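You operate a simulated robot arm through the tools that you are given. There is no shell and no other tool.

The job below is to be done with a simulated robot arm. You get a single attempt, and the scene is never put back.

Task
Put things in order on the top of the teal bench. At the end: the yellow clip from the top of the teal bench stands on top of the beige carton (marked "Beads"); the clear jar from the top of the teal bench stands where the blue felt pad stood; the white ticket from the top of the teal bench stands where the clear jar stood; the red pad from the top of the teal bench stands where the white ticket stood; the blue felt pad from the top of the teal bench stands on top of the white stand; whatever was shut is shut again. Leave all else as you found it, and nothing knocked over.

Only the result counts: the job must be done as asked and must still hold three seconds after the hand-in. Knocking over, shifting, dropping, spilling or breaking anything else fails it.

Robot
A 5-joint arm with a two-finger parallel gripper, fixed in place. Base frame: the origin is at the foot of the arm, x ahead of it, y to its left, z up; the work surface is at about z = 0. Readings come in cm, rad, newtons and seconds.
With the tool pointing down near the work surface it reaches from about 26 to 60 cm from the base axis. Its first joint turns from -1.152 to 1.152 rad. The tool tilts only in the upright plane through the base axis and itself; it spins freely about its own axis. Payload 1.57 kg.
The TCP is the grasp point between the finger pads, 3 cm short of the fingertips. In the tool frame z runs along the fingers and y along their closing line. The gripper opens to 8 cm. The fingers are 1.7 cm wide and 1.2 cm thick; the gripper's body (4 by 8.2 cm) begins 8 cm behind the TCP.
Orientation is that of the tool frame in the base frame, as a unit quaternion [x, y, z, w]. With the fingers straight down and closing along the base's y, the tool's x points along the base's -x, its y along +y and its z along -z.

Tools
- The arm moves only by the tool jog_arm. Its argument "targets" is a list of rows, each a list of 7 numbers: the shift along the tool's x, y, z in cm, then the turn, a rotation vector about the tool's x, y, z in rad, then the finger opening in cm, from 0 to 8. In form: [[x, y, z, ax, ay, az, fingers], ...]. A call has 1 to 20 rows; each row is the pose to reach, as a shift and turn from the pose commanded when the call began, along the tool's axes at that moment. Each row takes 0.2 s and may step no farther than 5 cm and 0.15 rad from the row before; otherwise, or with a gripper value out of range, the whole call is refused. Where a pose cannot be reached the arm comes as near as it can. A force on the tool above 40 N (or 10 N above the force at the start of the call, whichever is more), or a blocked arm, ends the call early, and 0.2 s more pass. The fingers move at their own pace (about 15.3 cm/s each) and stop on an object; they squeeze with about 28 N. The grip force told is the motor's: it shows also when the fingers shut on nothing. Time passes only in rows, and 0.2 s behind the last, so rows that repeat a pose let the fingers close. It gives the time, the measured TCP pose, the force on the tool (base axes), the opening and the grip force at its end, in the units of the frame above (readings bear some noise), with the torque about the TCP (base axes, N m) and any sound that the robot's microphone picked up.
- Cameras (640 x 400 px; columns grow to the right, rows downward): "scene" is fixed at [4.74, 40.74, 52]; the picture's right is [-0.72, -0.69, 0.00], its down [-0.47, 0.49, -0.73] and it looks along [0.51, -0.53, -0.68] (base axes); focal length 214 px, centre (320, 200). "wrist" rides on the gripper at [7.2, -0.7, -12.2] in the tool frame; the picture's right is [0.09, 1.00, 0.00], its down [-0.84, 0.08, -0.54] and it looks along [-0.54, 0.05, 0.84] (tool axes); focal length 238 px, centre (320, 200). There is no depth. A picture from a camera that has moved, and an enlarged one, comes with that camera's place and axes in the base frame and with its lens. The place of the scene camera against the robot may be out by one fixed shift of up to 1.8 cm in any direction.
- camera(camera): a new picture of that camera. No time passes.
- zoom(camera, box): a new picture of the part [left, top, right, bottom] of that camera's present view, enlarged. No time passes.
- sign_off(): hands the job in; it is judged then, once.

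Places have to be worked out from the pictures, the camera data and where the tool is seen. Open the gripper and draw the arm clear of the work before you hand the job in, unless the task says otherwise.

The tools are called after "Emit:" as name(argument=value, ...) on one line, values as JSON. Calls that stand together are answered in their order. jog_arm: Moves the arm, as the interface text tells. Its arguments: {"type":"object","properties":{"targets":{"type":"array"}},"required":["targets"]} The other tools are called the same way: camera (camera) takes a picture; zoom (camera, box) takes an enlarged picture of a part of a camera's view; sign_off () hands the job in.

At the start:

```text
time_s: 0.0
position: [37.59, -2.76, 36.38]
tcp_rot: [0.0, 1.0, -0.001, 0.0]
ft_force: [-1.0, -0.3, -0.4]
moment: [-0.02, 0.0, -0.01]
width: 7.98
grip_force: 0.0
```

scene: 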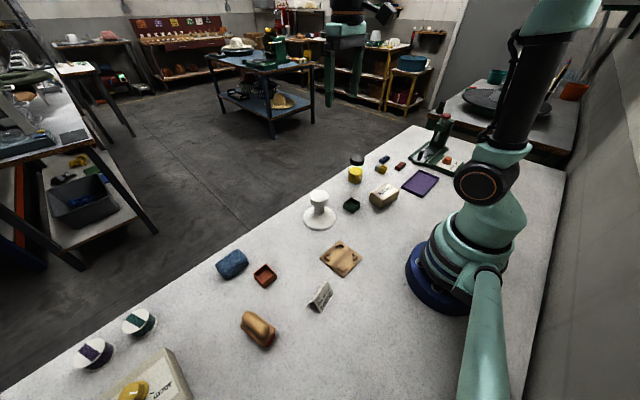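
wrist: 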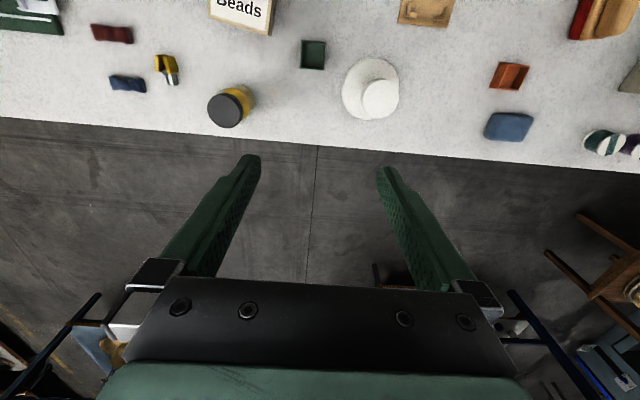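

I'll begin by looking closer at the bench from both cameras to identify the items.

Emit:
zoom(camera="scene", box=[300, 120, 480, 240])

Emit:
zoom(camera="scene", box=[60, 220, 360, 400])

Emit:
zoom(camera="wrist", box=[0, 0, 320, 200])

Emit:
zoom(camera="wrist", box=[320, 0, 640, 200])

```text
3.33 times, centred on (390, 180) of scene
camera zoom: at [4.74, 40.74, 52.0], right [-0.72, -0.69, 0.0], down [-0.47, 0.49, -0.73], along [0.51, -0.53, -0.68], focal length 715 px, centre (87, 267)
```

zoom: 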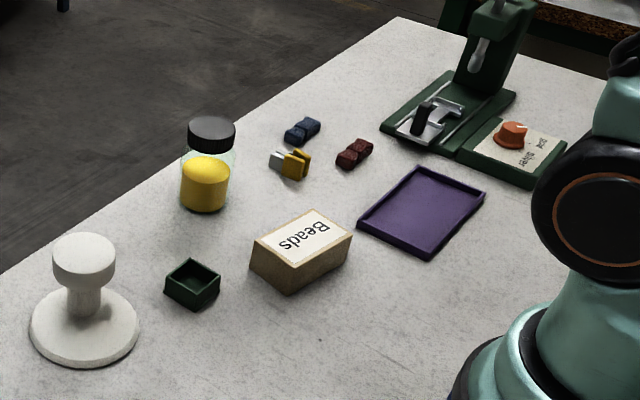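

```text
2.13 times, centred on (210, 310) of scene
camera zoom: at [4.74, 40.74, 52.0], right [-0.72, -0.69, 0.0], down [-0.47, 0.49, -0.73], along [0.51, -0.53, -0.68], focal length 458 px, centre (555, -35)
```

zoom: 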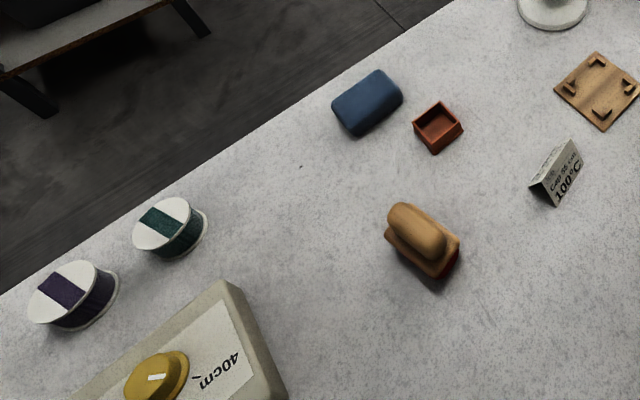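

```text
2.00 times, centred on (160, 100) of wrist
camera zoom: at [30.64, -3.28, 48.72], right [-0.09, 1.0, 0.0], down [0.84, 0.08, 0.54], along [0.54, 0.05, -0.84], focal length 477 px, centre (640, 400)
```

zoom: 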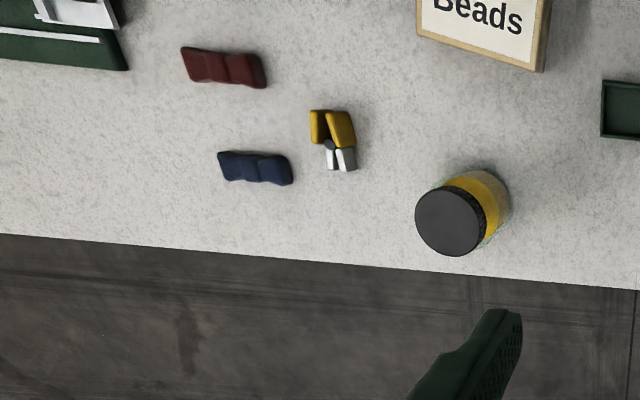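

```text
2.00 times, centred on (480, 100) of wrist
camera zoom: at [30.64, -3.28, 48.72], right [-0.09, 1.0, 0.0], down [0.84, 0.08, 0.54], along [0.54, 0.05, -0.84], focal length 477 px, centre (0, 400)
```

zoom: 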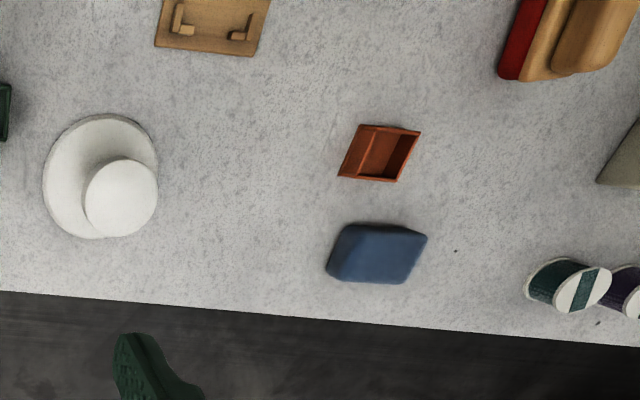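

The blue pad candidates and the red pad need to be told apart, so I'm zooming much closer on the small items.

Emit:
zoom(camera="scene", box=[360, 145, 424, 185])

Emit:
zoom(camera="scene", box=[206, 240, 286, 290])

Emit:
zoom(camera="scene", box=[220, 300, 300, 350])

Emit:
zoom(camera="scene", box=[290, 270, 354, 310])

Emit:
zoom(camera="wrist", box=[80, 10, 208, 90])

Emit:
zoom(camera="scene", box=[60, 300, 220, 400])

Emit:
zoom(camera="scene", box=[400, 90, 528, 170])

Emit:
zoom(camera="scene", box=[0, 0, 320, 200])

```text
10.00 times, centred on (392, 165) of scene
camera zoom: at [4.74, 40.74, 52.0], right [-0.72, -0.69, 0.0], down [-0.47, 0.49, -0.73], along [0.51, -0.53, -0.68], focal length 2145 px, centre (-400, 550)
```

zoom: 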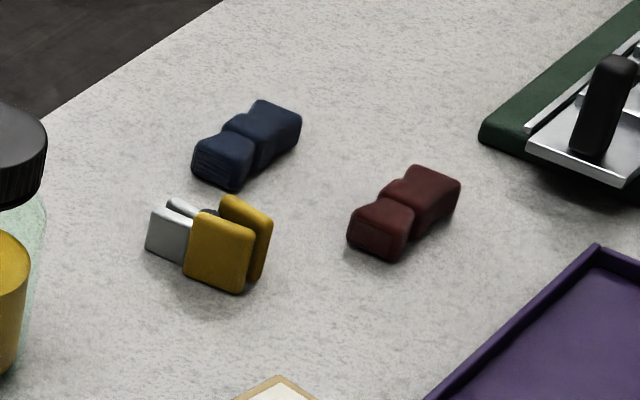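

```text
8.00 times, centred on (246, 265) of scene
camera zoom: at [4.74, 40.74, 52.0], right [-0.72, -0.69, 0.0], down [-0.47, 0.49, -0.73], along [0.51, -0.53, -0.68], focal length 1716 px, centre (912, -320)
```

zoom: 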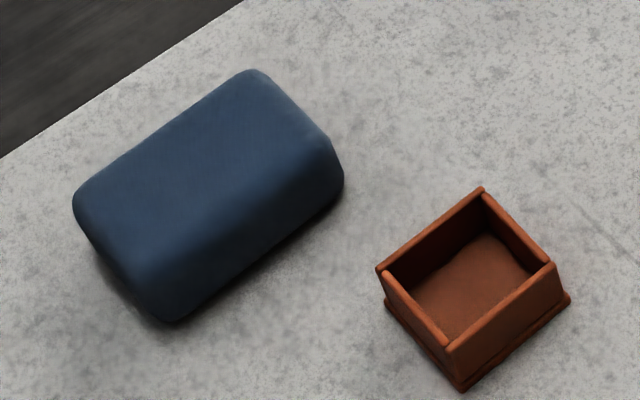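

```text
8.00 times, centred on (260, 325) of scene
camera zoom: at [4.74, 40.74, 52.0], right [-0.72, -0.69, 0.0], down [-0.47, 0.49, -0.73], along [0.51, -0.53, -0.68], focal length 1716 px, centre (800, -800)
```

zoom: 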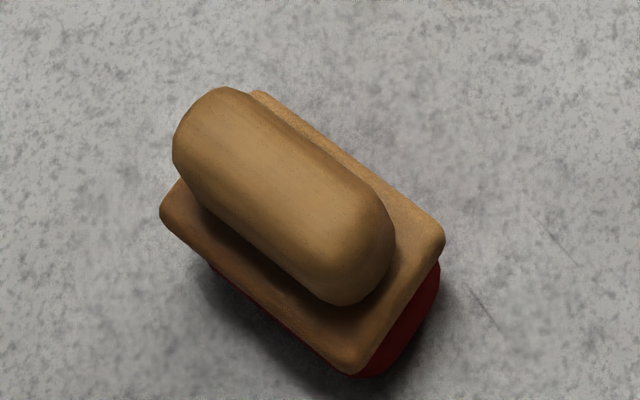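

```text
10.00 times, centred on (322, 290) of scene
camera zoom: at [4.74, 40.74, 52.0], right [-0.72, -0.69, 0.0], down [-0.47, 0.49, -0.73], along [0.51, -0.53, -0.68], focal length 2145 px, centre (300, -700)
```

zoom: 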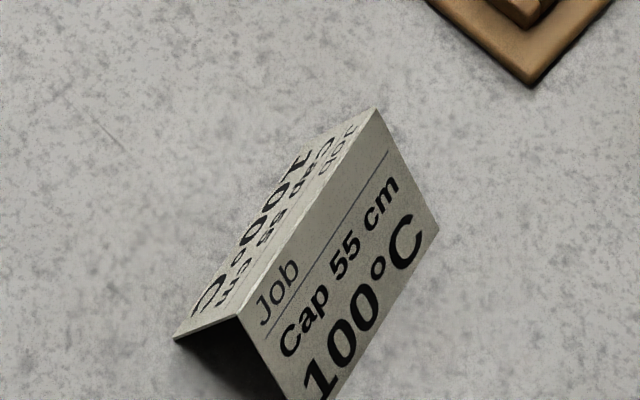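

```text
5.00 times, centred on (144, 50) of wrist
camera zoom: at [30.64, -3.28, 48.72], right [-0.09, 1.0, 0.0], down [0.84, 0.08, 0.54], along [0.54, 0.05, -0.84], focal length 1192 px, centre (1200, 950)
```

zoom: 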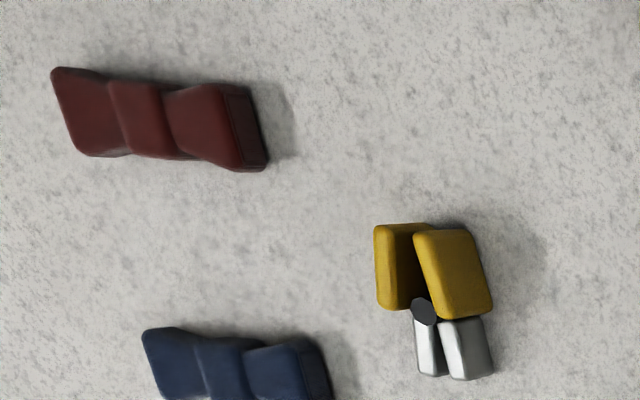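

```text
4.00 times, centred on (140, 350) of scene
camera zoom: at [4.74, 40.74, 52.0], right [-0.72, -0.69, 0.0], down [-0.47, 0.49, -0.73], along [0.51, -0.53, -0.68], focal length 858 px, centre (1040, -400)
```

zoom: 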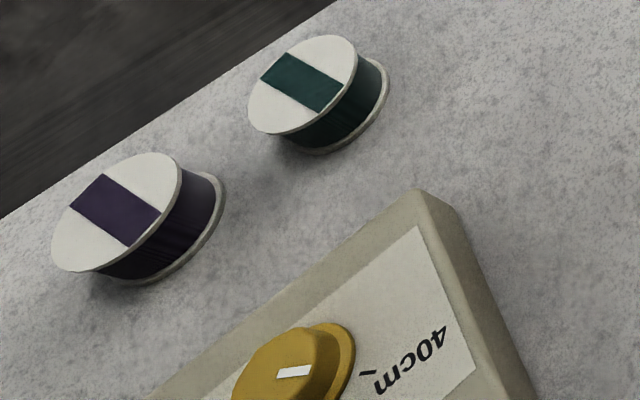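

```text
5.00 times, centred on (464, 130) of scene
camera zoom: at [4.74, 40.74, 52.0], right [-0.72, -0.69, 0.0], down [-0.47, 0.49, -0.73], along [0.51, -0.53, -0.68], focal length 1072 px, centre (-400, 550)
```

zoom: 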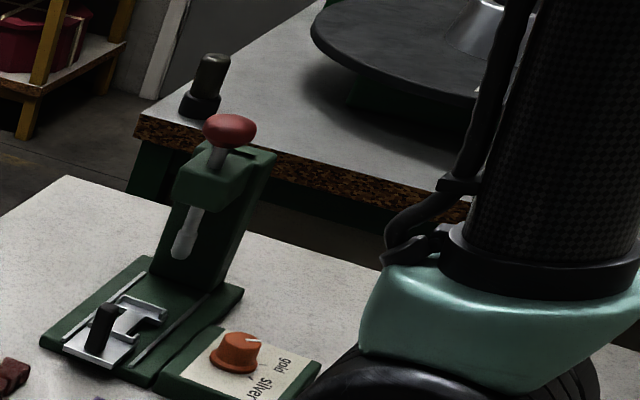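

```text
2.00 times, centred on (160, 100) of scene
camera zoom: at [4.74, 40.74, 52.0], right [-0.72, -0.69, 0.0], down [-0.47, 0.49, -0.73], along [0.51, -0.53, -0.68], focal length 429 px, centre (640, 400)
```

zoom: 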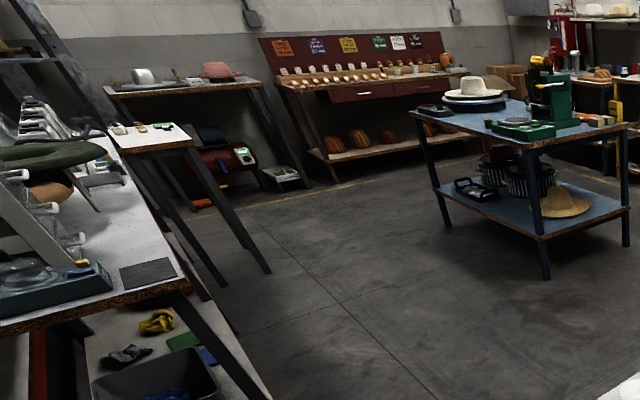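

The red-soled wooden-handled pad looks like the "red pad", and the large blue block like the blue felt pad. I'll swing the arm, kept high, to the left side so the wrist camera can look down on them.

Emit:
jog_arm(targets=[[2.2, 3.16, 1.4, 0, 0, -0.106, 8], [4.45, 6.3, 2.85, 0, 0, -0.2125, 8], [6.7, 9.5, 4.3, 0, 0, -0.319, 8], [8.9, 12.65, 5.7, 0, 0, -0.425, 8], [11.1, 15.8, 7.1, 0, 0, -0.531, 8], [13.35, 19.0, 8.55, 0, 0, -0.6375, 8], [15.6, 22.1, 10, 0, 0, -0.744, 8], [17.8, 25.3, 11.4, 0, 0, -0.85, 8], [17.8, 25.3, 11.4, 0, 0, -0.85, 8]])

Emit:
camera(camera="wrist")

Emit:
camera(camera="scene")

```text
time_s: 2.0
position: [19.84, 22.58, 24.81]
tcp_rot: [-0.413, 0.911, 0.0, 0.0]
ft_force: [-0.5, 0.0, -0.1]
moment: [0.0, 0.0, 0.01]
width: 8.0
grip_force: 0.0
```

```text
taken
camera wrist: at [15.83, 16.88, 37.11], right [-0.81, 0.59, 0.0], down [0.49, 0.68, 0.54], along [0.32, 0.44, -0.84], focal length 238 px, centre (320, 200)
```

wrist: 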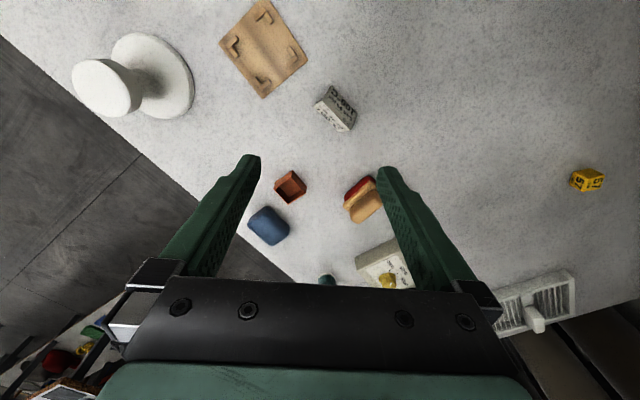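

```text
taken
```

scene: 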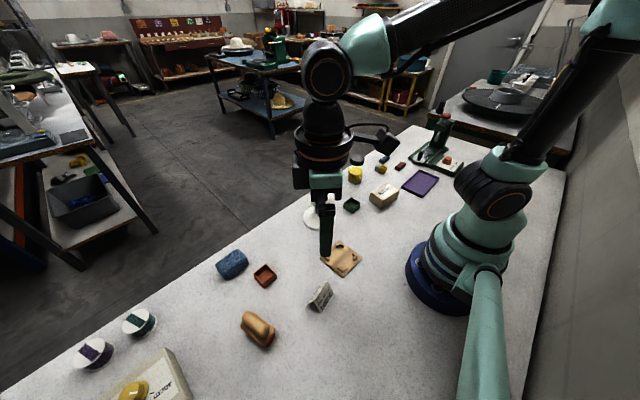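

The left-side items are now visible. Zooming on them to measure positions and orientations.

Emit:
zoom(camera="wrist", box=[240, 60, 400, 160])

Emit:
zoom(camera="wrist", box=[220, 150, 412, 270])

Emit:
zoom(camera="wrist", box=[50, 10, 242, 130])

Emit:
zoom(camera="scene", box=[280, 130, 440, 230])

```text
4.00 times, centred on (320, 110) of wrist
camera zoom: at [15.83, 16.88, 37.11], right [-0.81, 0.59, 0.0], down [0.49, 0.68, 0.54], along [0.32, 0.44, -0.84], focal length 953 px, centre (320, 560)
```

zoom: 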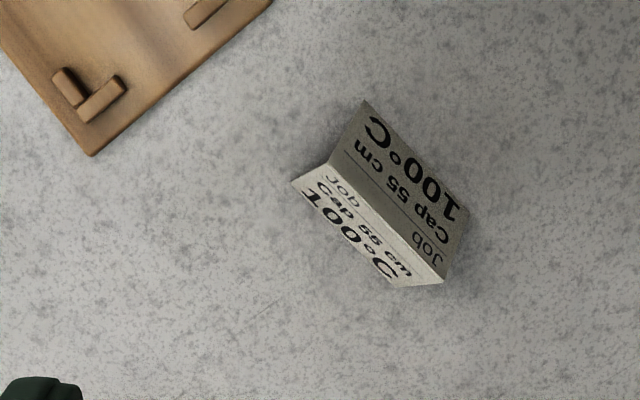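

```text
3.33 times, centred on (316, 210) of wrist
camera zoom: at [15.83, 16.88, 37.11], right [-0.81, 0.59, 0.0], down [0.49, 0.68, 0.54], along [0.32, 0.44, -0.84], focal length 794 px, centre (333, 167)
```

zoom: 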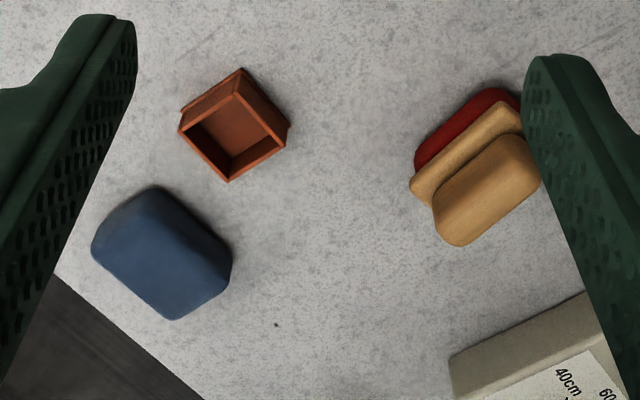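

```text
3.33 times, centred on (146, 70) of wrist
camera zoom: at [15.83, 16.88, 37.11], right [-0.81, 0.59, 0.0], down [0.49, 0.68, 0.54], along [0.32, 0.44, -0.84], focal length 794 px, centre (900, 633)
```

zoom: 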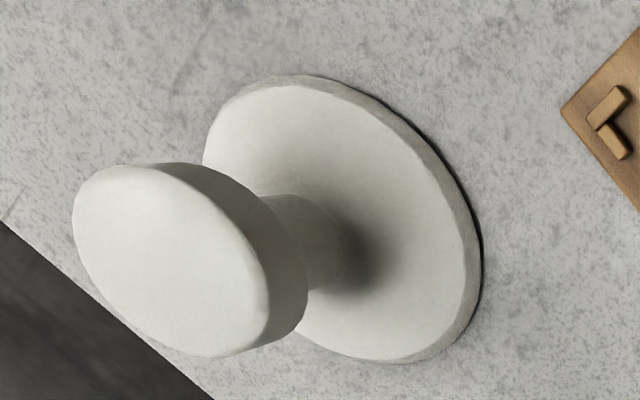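

```text
4.00 times, centred on (360, 180) of scene
camera zoom: at [4.74, 40.74, 52.0], right [-0.72, -0.69, 0.0], down [-0.47, 0.49, -0.73], along [0.51, -0.53, -0.68], focal length 858 px, centre (160, 280)
```

zoom: 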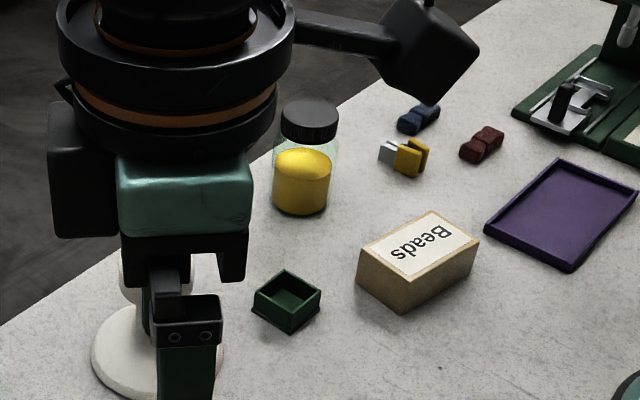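

Ticket comes out at about (18.5, 24.6), blue pad near (40.5, 34.4), and the red pad near (23, 38.6) but a finger hides part of it. I'll shift so the red pad sits between the fingers in view.

Emit:
jog_arm(targets=[[-1.23, 3.07, 1.5, 0, 0, -0.0935, 8], [-2.46, 6.15, 3, 0, 0, -0.187, 8], [-2.46, 6.15, 3, 0, 0, -0.187, 8]])

Emit:
camera(camera="wrist")

Emit:
zoom(camera="wrist", box=[240, 100, 400, 200])

Emit:
zoom(camera="wrist", box=[80, 100, 240, 200])

```text
time_s: 2.8
position: [16.91, 28.62, 21.81]
tcp_rot: [-0.496, 0.869, 0.0, -0.001]
ft_force: [-0.3, 0.4, -0.6]
moment: [0.04, 0.0, 0.01]
width: 8.03
grip_force: 0.0
```

```text
taken
camera wrist: at [13.97, 22.14, 34.22], right [-0.9, 0.43, 0.0], down [0.36, 0.76, 0.54], along [0.23, 0.49, -0.84], focal length 238 px, centre (320, 200)
```

wrist: 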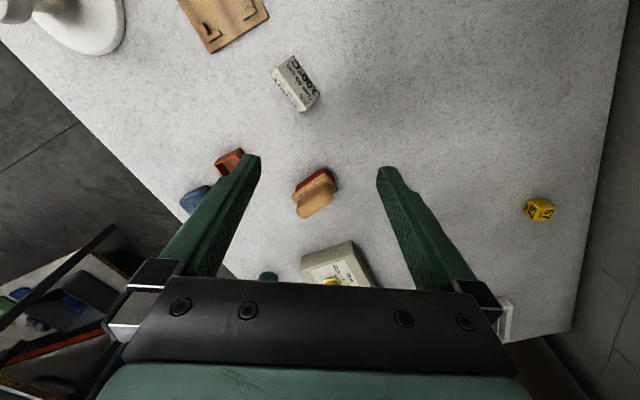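

```text
4.00 times, centred on (320, 150) of wrist
camera zoom: at [13.97, 22.14, 34.22], right [-0.9, 0.43, 0.0], down [0.36, 0.76, 0.54], along [0.23, 0.49, -0.84], focal length 953 px, centre (320, 400)
```

zoom: 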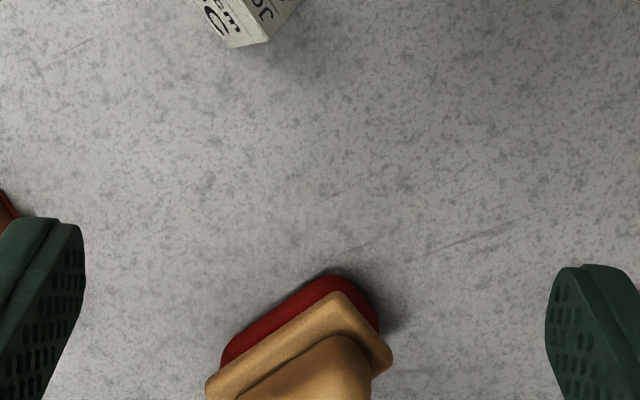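

```text
4.00 times, centred on (160, 150) of wrist
camera zoom: at [13.97, 22.14, 34.22], right [-0.9, 0.43, 0.0], down [0.36, 0.76, 0.54], along [0.23, 0.49, -0.84], focal length 953 px, centre (960, 400)
```

zoom: 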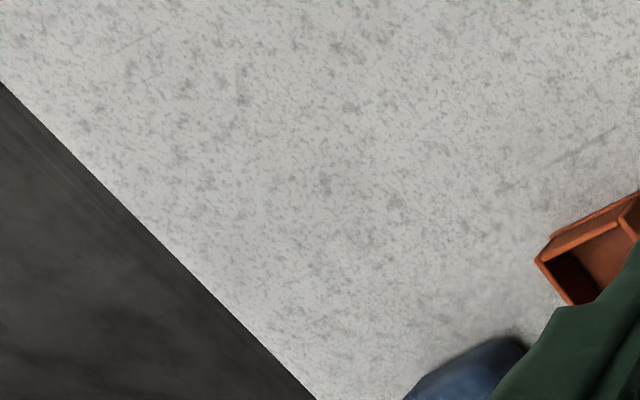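

Emit:
zoom(camera="wrist", box=[264, 150, 360, 210])

Emit:
zoom(camera="wrist", box=[264, 170, 360, 230])

```text
6.67 times, centred on (312, 180) of wrist
camera zoom: at [13.97, 22.14, 34.22], right [-0.9, 0.43, 0.0], down [0.36, 0.76, 0.54], along [0.23, 0.49, -0.84], focal length 1589 px, centre (373, 333)
```

zoom: 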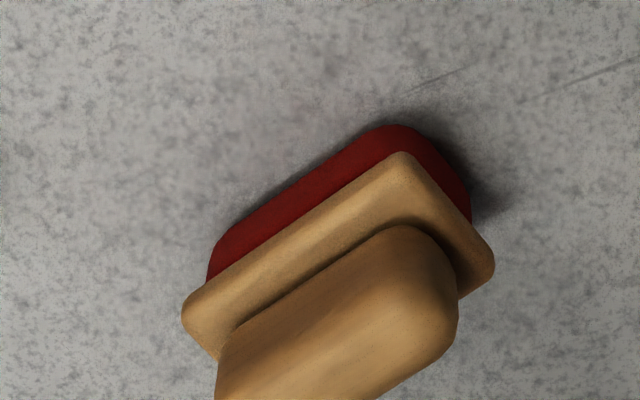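

```text
6.67 times, centred on (312, 200) of wrist
camera zoom: at [13.97, 22.14, 34.22], right [-0.9, 0.43, 0.0], down [0.36, 0.76, 0.54], along [0.23, 0.49, -0.84], focal length 1589 px, centre (373, 200)
```

zoom: 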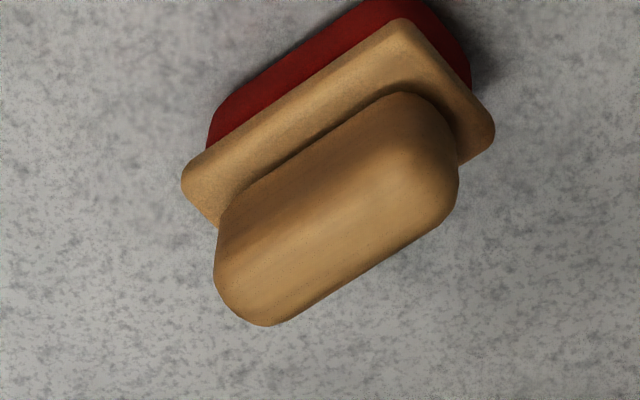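

The red pad has its centre near (23, 39.1), long axis about 16° from base x, plate about 6.6 x 3.6 cm. Now I swing over to view the blue pad the same way.

Emit:
jog_arm(targets=[[-0.95, -4.16, 0, 0, 0, 0.1123, 8], [-1.9, -8.33, 0, 0, 0, 0.2247, 8], [-2.85, -12.49, 0, 0, 0, 0.337, 8], [-2.85, -12.49, 0, 0, 0, 0.337, 8]])

Emit:
camera(camera="wrist")

Emit:
zoom(camera="wrist", box=[240, 130, 400, 230])

Emit:
zoom(camera="wrist", box=[40, 0, 240, 125])

```text
time_s: 3.8
position: [29.16, 24.59, 21.93]
tcp_rot: [-0.341, 0.94, 0.0, 0.0]
ft_force: [0.1, 0.5, -0.4]
moment: [0.0, 0.02, -0.02]
width: 8.01
grip_force: 0.1
```

```text
taken
camera wrist: at [24.2, 19.59, 34.24], right [-0.71, 0.7, 0.0], down [0.59, 0.6, 0.54], along [0.38, 0.39, -0.84], focal length 238 px, centre (320, 200)
```

wrist: 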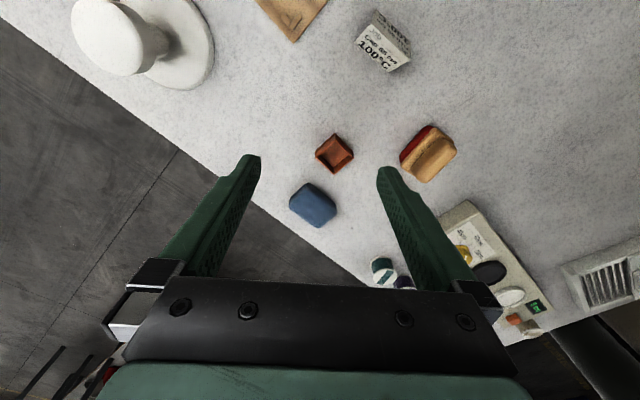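

```text
4.00 times, centred on (320, 180) of wrist
camera zoom: at [24.2, 19.59, 34.24], right [-0.71, 0.7, 0.0], down [0.59, 0.6, 0.54], along [0.38, 0.39, -0.84], focal length 953 px, centre (320, 280)
```

zoom: 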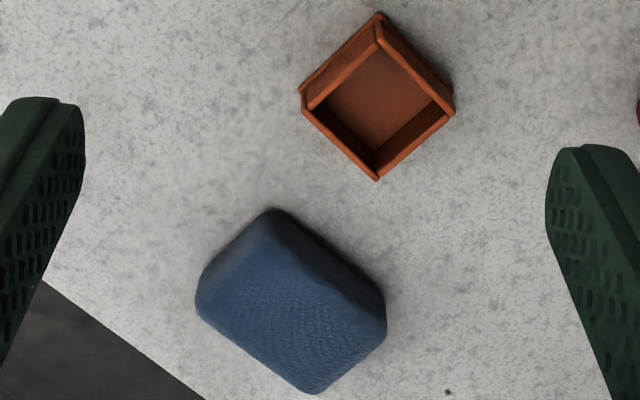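

```text
3.20 times, centred on (140, 62) of wrist
camera zoom: at [24.2, 19.59, 34.24], right [-0.71, 0.7, 0.0], down [0.59, 0.6, 0.54], along [0.38, 0.39, -0.84], focal length 763 px, centre (896, 640)
```

zoom: 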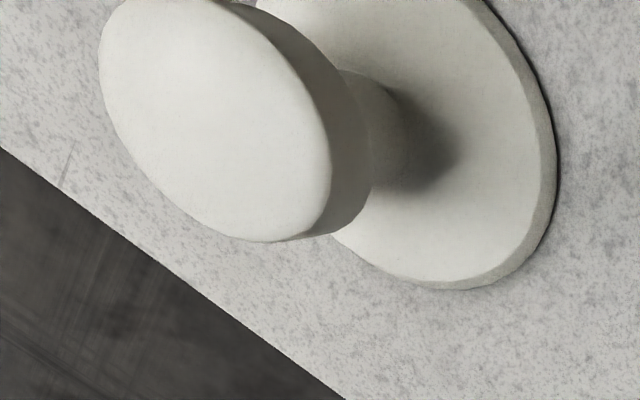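

The blue pad is centred near (40.6, 34.5), long axis along base y, about 4.6 x 7 cm. The stand centre is near (36.4, 6.4), top about z = 10. Next I swing to the right side to inspect the clip, carton, jar and the bow-like pieces.

Emit:
jog_arm(targets=[[2.04, -3.7, -0.3, 0, 0, 0.13, 8], [4.18, -7.31, -0.6, 0, 0, 0.26, 8], [6.48, -10.78, -0.9, 0, 0, 0.39, 8], [9.04, -14.03, -1.2, 0, 0, 0.52, 8], [11.88, -17.06, -1.5, 0, 0, 0.65, 8], [15.02, -19.83, -1.8, 0, 0, 0.78, 8], [18.43, -22.36, -2.1, 0, 0, 0.91, 8], [22.1, -24.69, -2.4, 0, 0, 1.04, 8], [25.94, -26.87, -2.7, 0, 0, 1.17, 8], [29.87, -28.97, -3, 0, 0, 1.3, 8], [29.87, -28.97, -3, 0, 0, 1.3, 8]])

Emit:
camera(camera="wrist")

Emit:
camera(camera="scene")

```text
time_s: 6.2
position: [24.96, -16.83, 25.07]
tcp_rot: [0.297, 0.955, 0.0, 0.0]
ft_force: [0.0, 1.1, -0.2]
moment: [0.01, 0.02, -0.02]
width: 7.98
grip_force: 0.0
```

```text
taken
camera wrist: at [18.77, -13.21, 37.34], right [0.49, 0.87, 0.0], down [0.73, -0.41, 0.54], along [0.47, -0.26, -0.84], focal length 238 px, centre (320, 200)
```

wrist: 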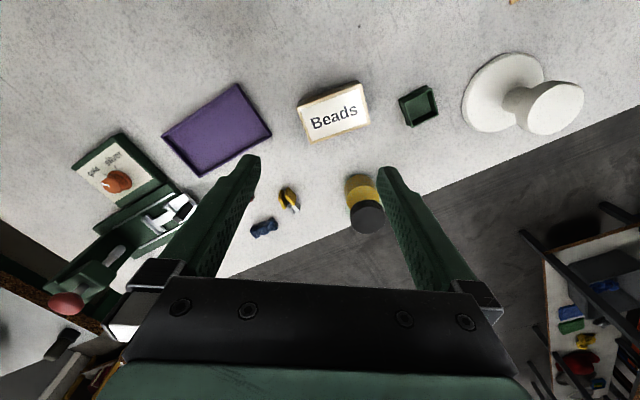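

```text
taken
```

scene: 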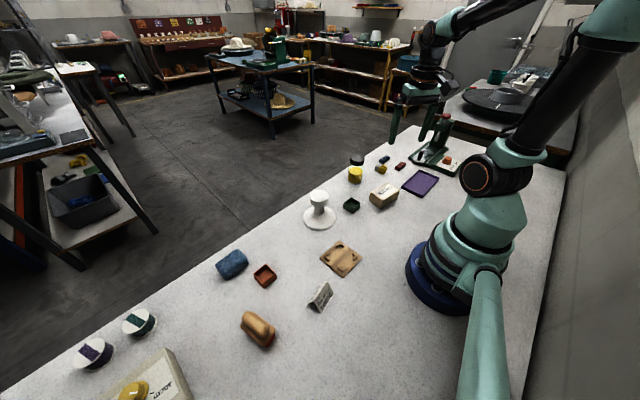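

Emit:
zoom(camera="wrist", box=[280, 70, 440, 170])

Emit:
zoom(camera="wrist", box=[240, 160, 400, 260])

Emit:
zoom(camera="wrist", box=[440, 40, 600, 140])

Emit:
zoom(camera="wrist", box=[240, 175, 320, 225])

```text
4.00 times, centred on (360, 120) of wrist
camera zoom: at [18.77, -13.21, 37.34], right [0.49, 0.87, 0.0], down [0.73, -0.41, 0.54], along [0.47, -0.26, -0.84], focal length 953 px, centre (160, 520)
```

zoom: 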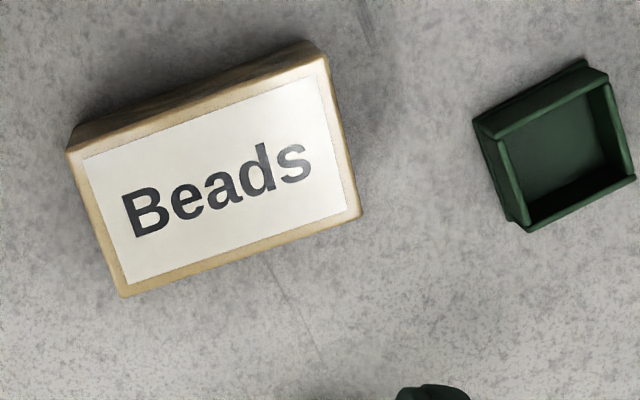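

```text
4.00 times, centred on (320, 210) of wrist
camera zoom: at [18.77, -13.21, 37.34], right [0.49, 0.87, 0.0], down [0.73, -0.41, 0.54], along [0.47, -0.26, -0.84], focal length 953 px, centre (320, 160)
```

zoom: 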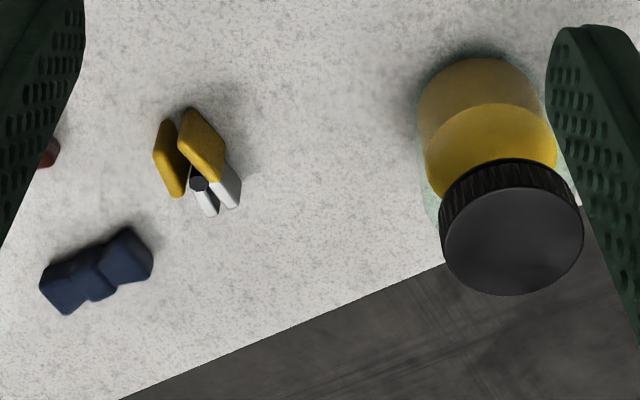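

```text
4.00 times, centred on (520, 90) of wrist
camera zoom: at [18.77, -13.21, 37.34], right [0.49, 0.87, 0.0], down [0.73, -0.41, 0.54], along [0.47, -0.26, -0.84], focal length 953 px, centre (-480, 640)
```

zoom: 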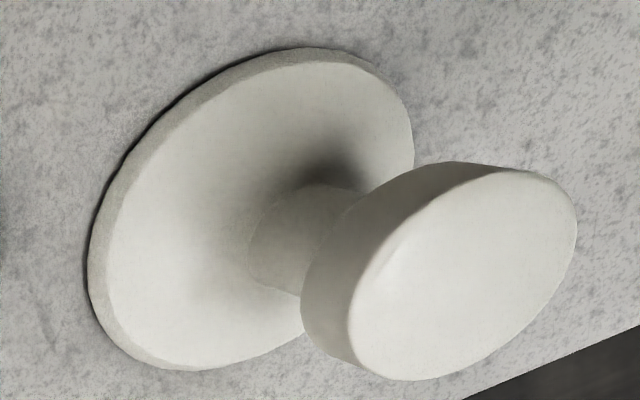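

```text
8.00 times, centred on (280, 200) of wrist
camera zoom: at [18.77, -13.21, 37.34], right [0.49, 0.87, 0.0], down [0.73, -0.41, 0.54], along [0.47, -0.26, -0.84], focal length 1907 px, centre (640, 200)
```

zoom: 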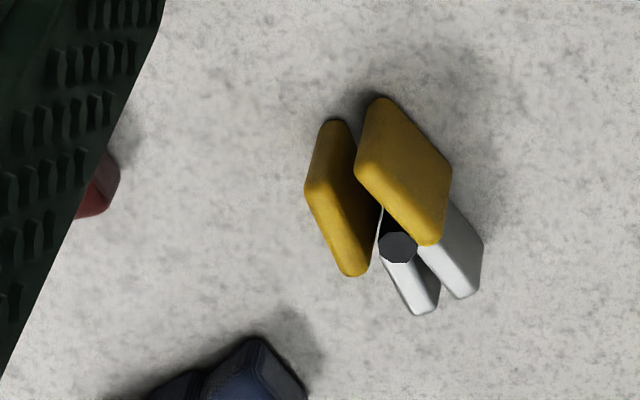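

The small dark pieces are bows, so my identification of both pads holds. The clip is near (35.8, -29.6), with its yellow plates standing on edge about 2.8 cm tall. The carton is centred near (26.7, -15.4) with its top at about z = 4, and the jar is near (41, -17.4). I move to hover above the clip with the jaws closing along base y.

Emit:
jog_arm(targets=[[-3.25, -0.85, 2.2, 0, 0, -0.12, 8], [-6.5, -1.7, 4.4, 0, 0, -0.24, 7], [-9.75, -2.56, 6.6, 0, 0, -0.36, 6], [-13, -3.4, 8.8, 0, 0, -0.48, 5], [-16.25, -4.27, 11, 0, 0, -0.6, 5], [-16.25, -4.27, 11, 0, 0, -0.6, 5]])

Emit:
camera(camera="wrist")

Emit:
zoom(camera="wrist", box=[256, 80, 384, 160])

Emit:
zoom(camera="scene", box=[340, 130, 420, 180])

```text
time_s: 7.6
position: [35.78, -29.37, 13.85]
tcp_rot: [-0.001, 1.0, 0.0, -0.001]
ft_force: [0.7, 0.4, -0.3]
moment: [0.03, 0.0, 0.0]
width: 5.01
grip_force: 0.1
```

```text
taken
camera wrist: at [28.85, -30.04, 26.29], right [-0.09, 1.0, 0.0], down [0.84, 0.08, 0.54], along [0.54, 0.05, -0.84], focal length 238 px, centre (320, 200)
```

wrist: 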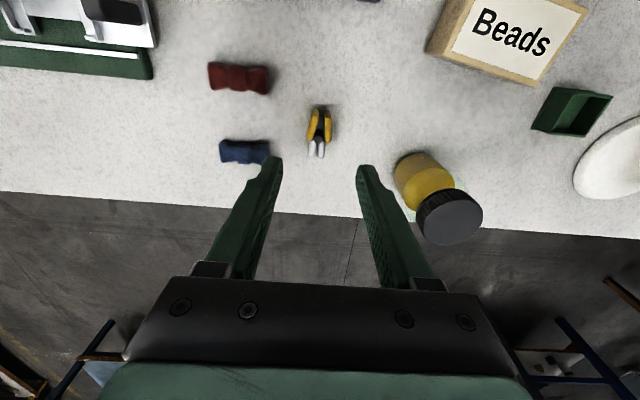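

```text
5.00 times, centred on (320, 120) of wrist
camera zoom: at [28.85, -30.04, 26.29], right [-0.09, 1.0, 0.0], down [0.84, 0.08, 0.54], along [0.54, 0.05, -0.84], focal length 1192 px, centre (320, 600)
```

zoom: 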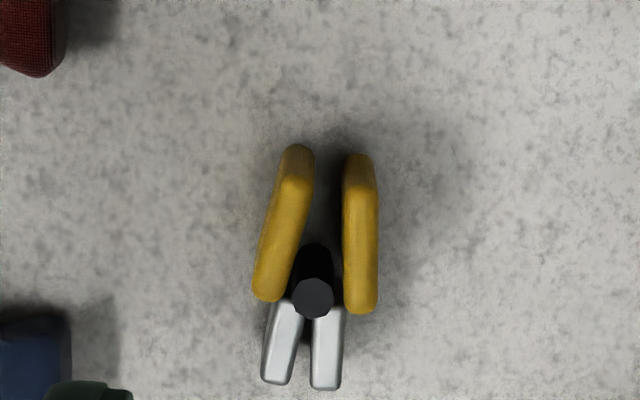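

```text
8.00 times, centred on (380, 155) of scene
camera zoom: at [4.74, 40.74, 52.0], right [-0.72, -0.69, 0.0], down [-0.47, 0.49, -0.73], along [0.51, -0.53, -0.68], focal length 1716 px, centre (-160, 560)
```

zoom: 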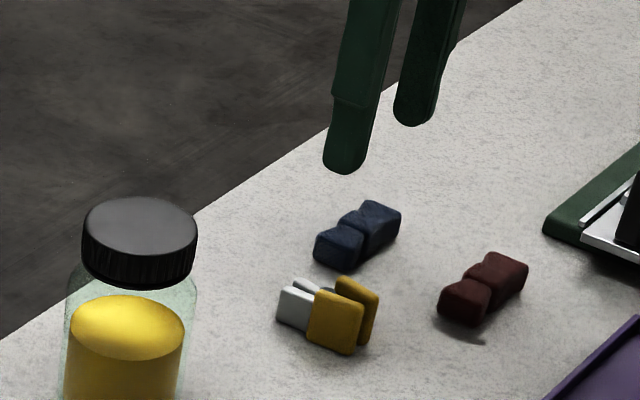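

The clip's plates are centred at about (35.8, -29.4), which matches the TCP. I descend to about z = 3.5, close the fingers and lift slightly.

Emit:
jog_arm(targets=[[-0.1, 0, 4, 0, 0, 0, 5], [-0.15, 0, 7.5, 0, 0, 0, 5], [-0.2, 0, 10.3, 0, 0, 0, 5], [-0.2, 0, 10.3, 0, 0, 0, 5], [-0.2, 0, 10.3, 0, 0, 0, 0], [-0.2, 0, 10.3, 0, 0, 0, 0], [-0.2, 0, 10.3, 0, 0, 0, 0]])

Emit:
camera(camera="wrist")

Emit:
zoom(camera="scene", box=[340, 130, 420, 180])

```text
time_s: 9.2
position: [35.97, -29.52, 3.69]
tcp_rot: [0.0, 1.0, 0.0, -0.001]
ft_force: [-0.4, -0.4, -0.2]
moment: [0.02, 0.0, -0.01]
width: 2.27
grip_force: 28.1
```

```text
taken
camera wrist: at [28.95, -30.03, 16.05], right [-0.09, 1.0, 0.0], down [0.84, 0.08, 0.54], along [0.54, 0.05, -0.84], focal length 238 px, centre (320, 200)
```

wrist: 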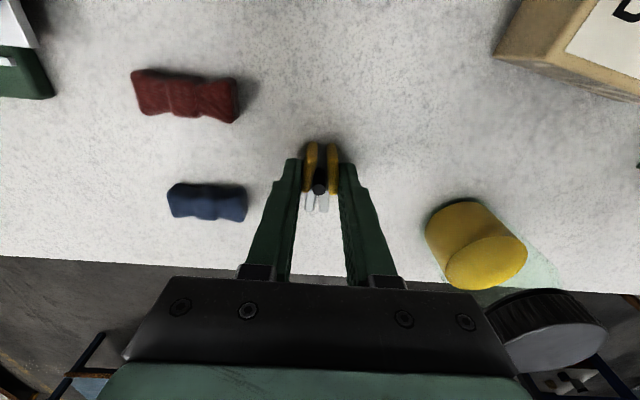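

```text
8.00 times, centred on (380, 155) of scene
camera zoom: at [4.74, 40.74, 52.0], right [-0.72, -0.69, 0.0], down [-0.47, 0.49, -0.73], along [0.51, -0.53, -0.68], focal length 1716 px, centre (-160, 560)
```

zoom: 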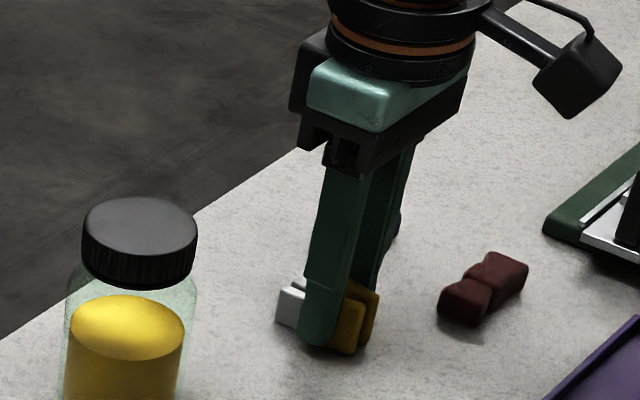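

The grip is firm at width 2.27 cm. I lift straight up, then carry the clip over to above the carton centre.

Emit:
jog_arm(targets=[[0, 0, -2, 0, 0, 0, 0], [0, 0, -5.5, 0, 0, 0, 0], [0, 0, -8, 0, 0, 0, 0], [0, 0, -10.4, 0, 0, 0, 0], [2.4, 3.5, -10.4, 0, 0, 0, 0], [4.8, 7.05, -10.4, 0, 0, 0, 0], [7.2, 10.6, -10.4, 0, 0, 0, 0], [9.6, 14.1, -10.4, 0, 0, 0, 0], [9.6, 14.1, -10.4, 0, 0, 0, 0]])

Emit:
camera(camera="wrist")

Emit:
zoom(camera="scene", box=[340, 140, 436, 200])

```text
time_s: 11.2
position: [26.49, -15.2, 14.29]
tcp_rot: [0.001, 1.0, 0.001, 0.0]
ft_force: [-0.5, -0.5, 0.2]
moment: [-0.01, 0.02, 0.0]
width: 2.28
grip_force: 27.6
```

```text
taken
camera wrist: at [19.47, -15.88, 26.49], right [-0.09, 1.0, 0.0], down [0.84, 0.08, 0.54], along [0.54, 0.05, -0.84], focal length 238 px, centre (320, 200)
```

wrist: 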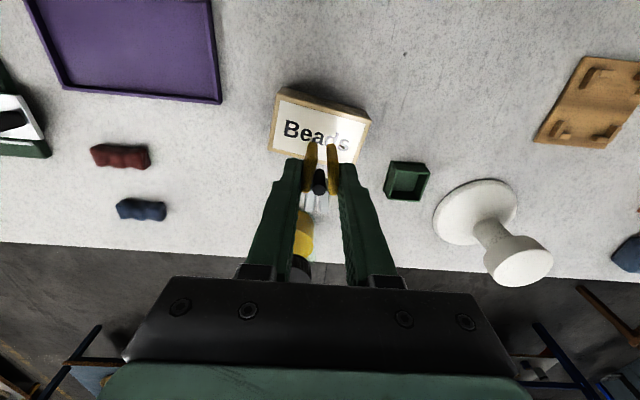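

```text
6.67 times, centred on (388, 170) of scene
camera zoom: at [4.74, 40.74, 52.0], right [-0.72, -0.69, 0.0], down [-0.47, 0.49, -0.73], along [0.51, -0.53, -0.68], focal length 1430 px, centre (-133, 400)
```

zoom: 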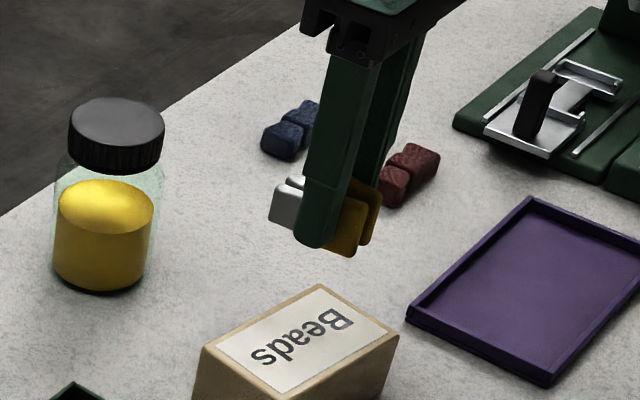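

Clip held well. Checking the carton's edges in this view before lowering.

Emit:
zoom(camera="wrist", box=[256, 75, 384, 155])

Emit:
zoom(camera="wrist", box=[256, 120, 384, 200])

```text
5.00 times, centred on (320, 115) of wrist
camera zoom: at [19.47, -15.88, 26.49], right [-0.09, 1.0, 0.0], down [0.84, 0.08, 0.54], along [0.54, 0.05, -0.84], focal length 1192 px, centre (320, 625)
```

zoom: 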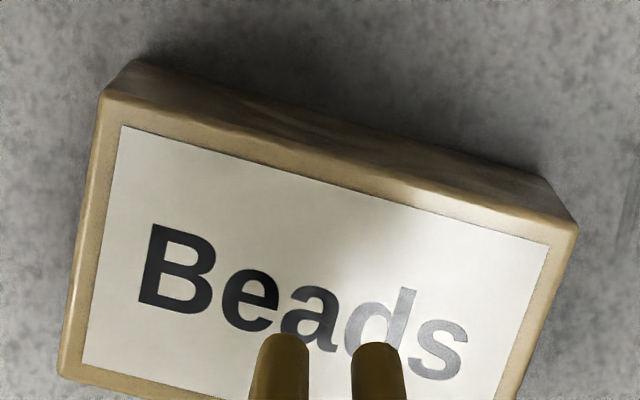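

```text
5.00 times, centred on (320, 160) of wrist
camera zoom: at [19.47, -15.88, 26.49], right [-0.09, 1.0, 0.0], down [0.84, 0.08, 0.54], along [0.54, 0.05, -0.84], focal length 1192 px, centre (320, 400)
```

zoom: 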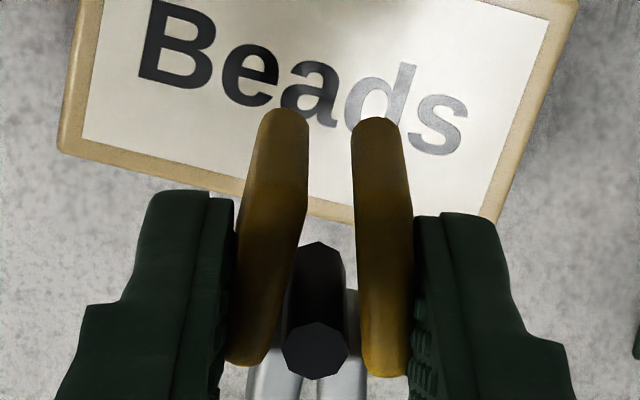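

The carton centre is confirmed at (26.6, -15.4). I shift 0.35 cm toward the base and lower in small steps until I feel contact.

Emit:
jog_arm(targets=[[0.35, -0.2, 2, 0, 0, 0, 0], [0.35, -0.2, 4, 0, 0, 0, 0], [0.35, -0.2, 5.5, 0, 0, 0, 0], [0.35, -0.2, 6.1, 0, 0, 0, 0], [0.35, -0.2, 6.3, 0, 0, 0, 0], [0.35, -0.2, 6.3, 0, 0, 0, 0]])

Emit:
zoom(camera="scene", box=[356, 160, 420, 200])

```text
time_s: 12.6
position: [26.18, -15.52, 7.8]
tcp_rot: [0.0, 1.0, 0.0, 0.0]
ft_force: [0.2, 0.7, 0.0]
moment: [-0.02, 0.0, -0.01]
width: 2.29
grip_force: 27.4
```

```text
10.00 times, centred on (388, 180) of scene
camera zoom: at [4.74, 40.74, 52.0], right [-0.72, -0.69, 0.0], down [-0.47, 0.49, -0.73], along [0.51, -0.53, -0.68], focal length 2145 px, centre (-360, 400)
```

zoom: 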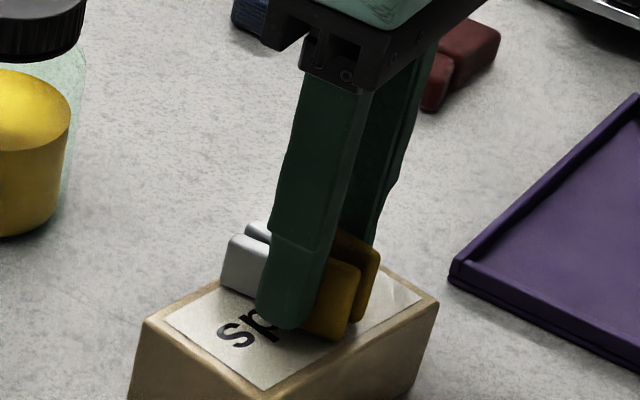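

No contact force yet, and the clip is just above the lid. I go down 0.15 cm more.

Emit:
jog_arm(targets=[[0, 0, 0.08, 0, 0, 0, 0], [0, 0, 0.15, 0, 0, 0, 0], [0, 0, 0.15, 0, 0, 0, 0]])

```text
time_s: 13.4
position: [26.09, -15.58, 7.67]
tcp_rot: [0.0, 1.0, -0.001, 0.0]
ft_force: [0.1, 1.0, 2.0]
moment: [0.02, -0.01, 0.01]
width: 2.3
grip_force: 27.9
```

A slight upward force of about 2 N appears. One more tiny step to confirm contact.

Emit:
jog_arm(targets=[[0, 0, 0.07, 0, 0, 0, 0], [0, 0, 0.07, 0, 0, 0, 0]])

Emit:
zoom(camera="scene", box=[356, 160, 420, 200])

```text
time_s: 14.0
position: [26.11, -15.59, 7.6]
tcp_rot: [0.0, 1.0, 0.0, 0.0]
ft_force: [-3.6, 4.3, 22.0]
moment: [0.17, 0.04, 0.02]
width: 2.29
grip_force: 28.1
```

```text
10.00 times, centred on (388, 180) of scene
camera zoom: at [4.74, 40.75, 52.0], right [-0.72, -0.69, 0.0], down [-0.47, 0.49, -0.73], along [0.51, -0.53, -0.68], focal length 2145 px, centre (-360, 400)
```

zoom: 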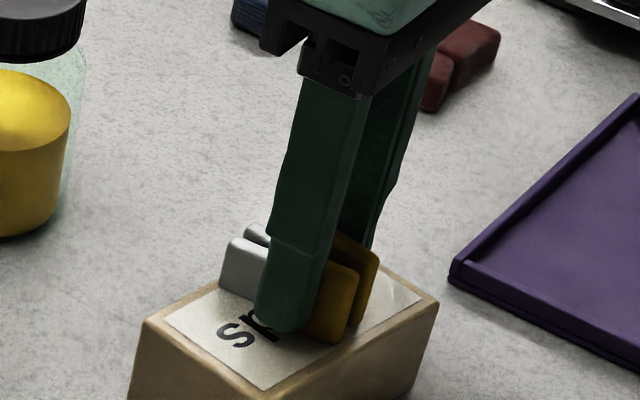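

Contact is clear at 22 N. I back off 0.06 cm to relieve the load, open the fingers and rise straight up.

Emit:
jog_arm(targets=[[0, 0, -0.06, 0, 0, 0, 0], [0, 0, -0.06, 0, 0, 0, 2.6], [0, 0, -0.06, 0, 0, 0, 4], [0, 0, -0.06, 0, 0, 0, 4.6], [0, 0, -2, 0, 0, 0, 4.6], [0, 0, -5.5, 0, 0, 0, 4.6], [0, 0, -9.5, 0, 0, 0, 5], [0, 0, -13, 0, 0, 0, 8], [0, 0, -13, 0, 0, 0, 8]])

Emit:
zoom(camera="scene", box=[340, 145, 436, 205])

Emit:
camera(camera="wrist")

```text
time_s: 16.0
position: [26.16, -15.66, 20.64]
tcp_rot: [0.0, 1.0, 0.0, 0.0]
ft_force: [-0.9, 0.9, -0.4]
moment: [0.01, -0.04, 0.0]
width: 8.0
grip_force: 0.0
```

```text
6.67 times, centred on (388, 175) of scene
camera zoom: at [4.74, 40.74, 52.0], right [-0.72, -0.69, 0.0], down [-0.47, 0.49, -0.73], along [0.51, -0.53, -0.68], focal length 1430 px, centre (-133, 367)
```

zoom: 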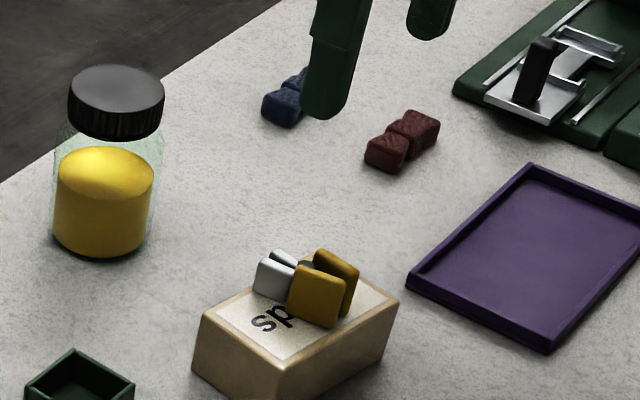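

```text
taken
camera wrist: at [19.13, -16.22, 33.03], right [-0.09, 1.0, 0.0], down [0.84, 0.08, 0.54], along [0.54, 0.05, -0.84], focal length 238 px, centre (320, 200)
```

wrist: 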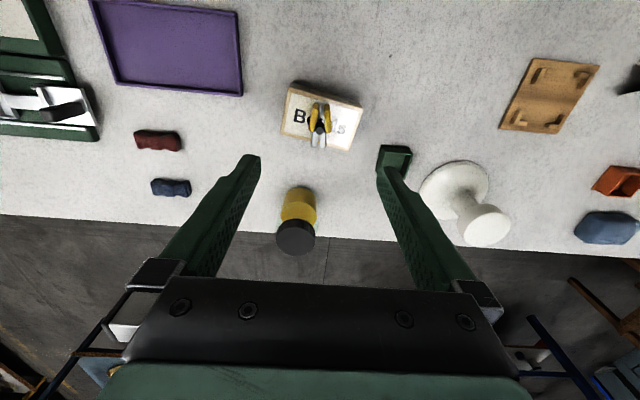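

The clip stands on the carton. From here the jar and the stand are well in view, so I zoom in to refine both positions.

Emit:
zoom(camera="wrist", box=[250, 170, 346, 260])

Emit:
zoom(camera="wrist", box=[400, 150, 528, 250])

```text
4.44 times, centred on (298, 215) of wrist
camera zoom: at [19.13, -16.22, 33.03], right [-0.09, 1.0, 0.0], down [0.84, 0.08, 0.54], along [0.54, 0.05, -0.84], focal length 1059 px, centre (418, 133)
```

zoom: 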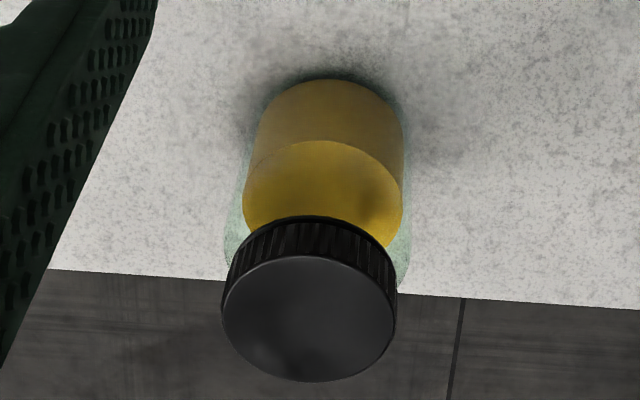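

```text
4.00 times, centred on (464, 200) of wrist
camera zoom: at [19.13, -16.22, 33.03], right [-0.09, 1.0, 0.0], down [0.84, 0.08, 0.54], along [0.54, 0.05, -0.84], focal length 953 px, centre (-256, 200)
```

zoom: 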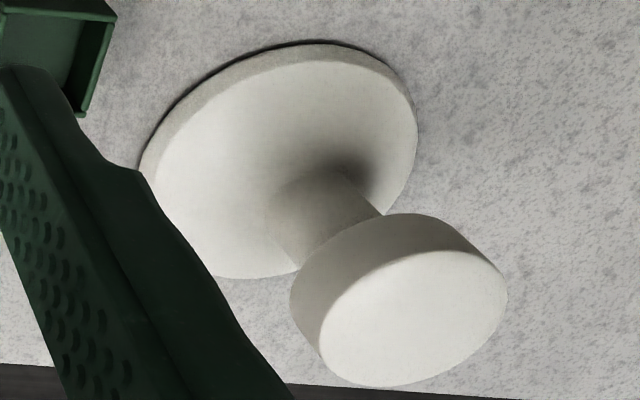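

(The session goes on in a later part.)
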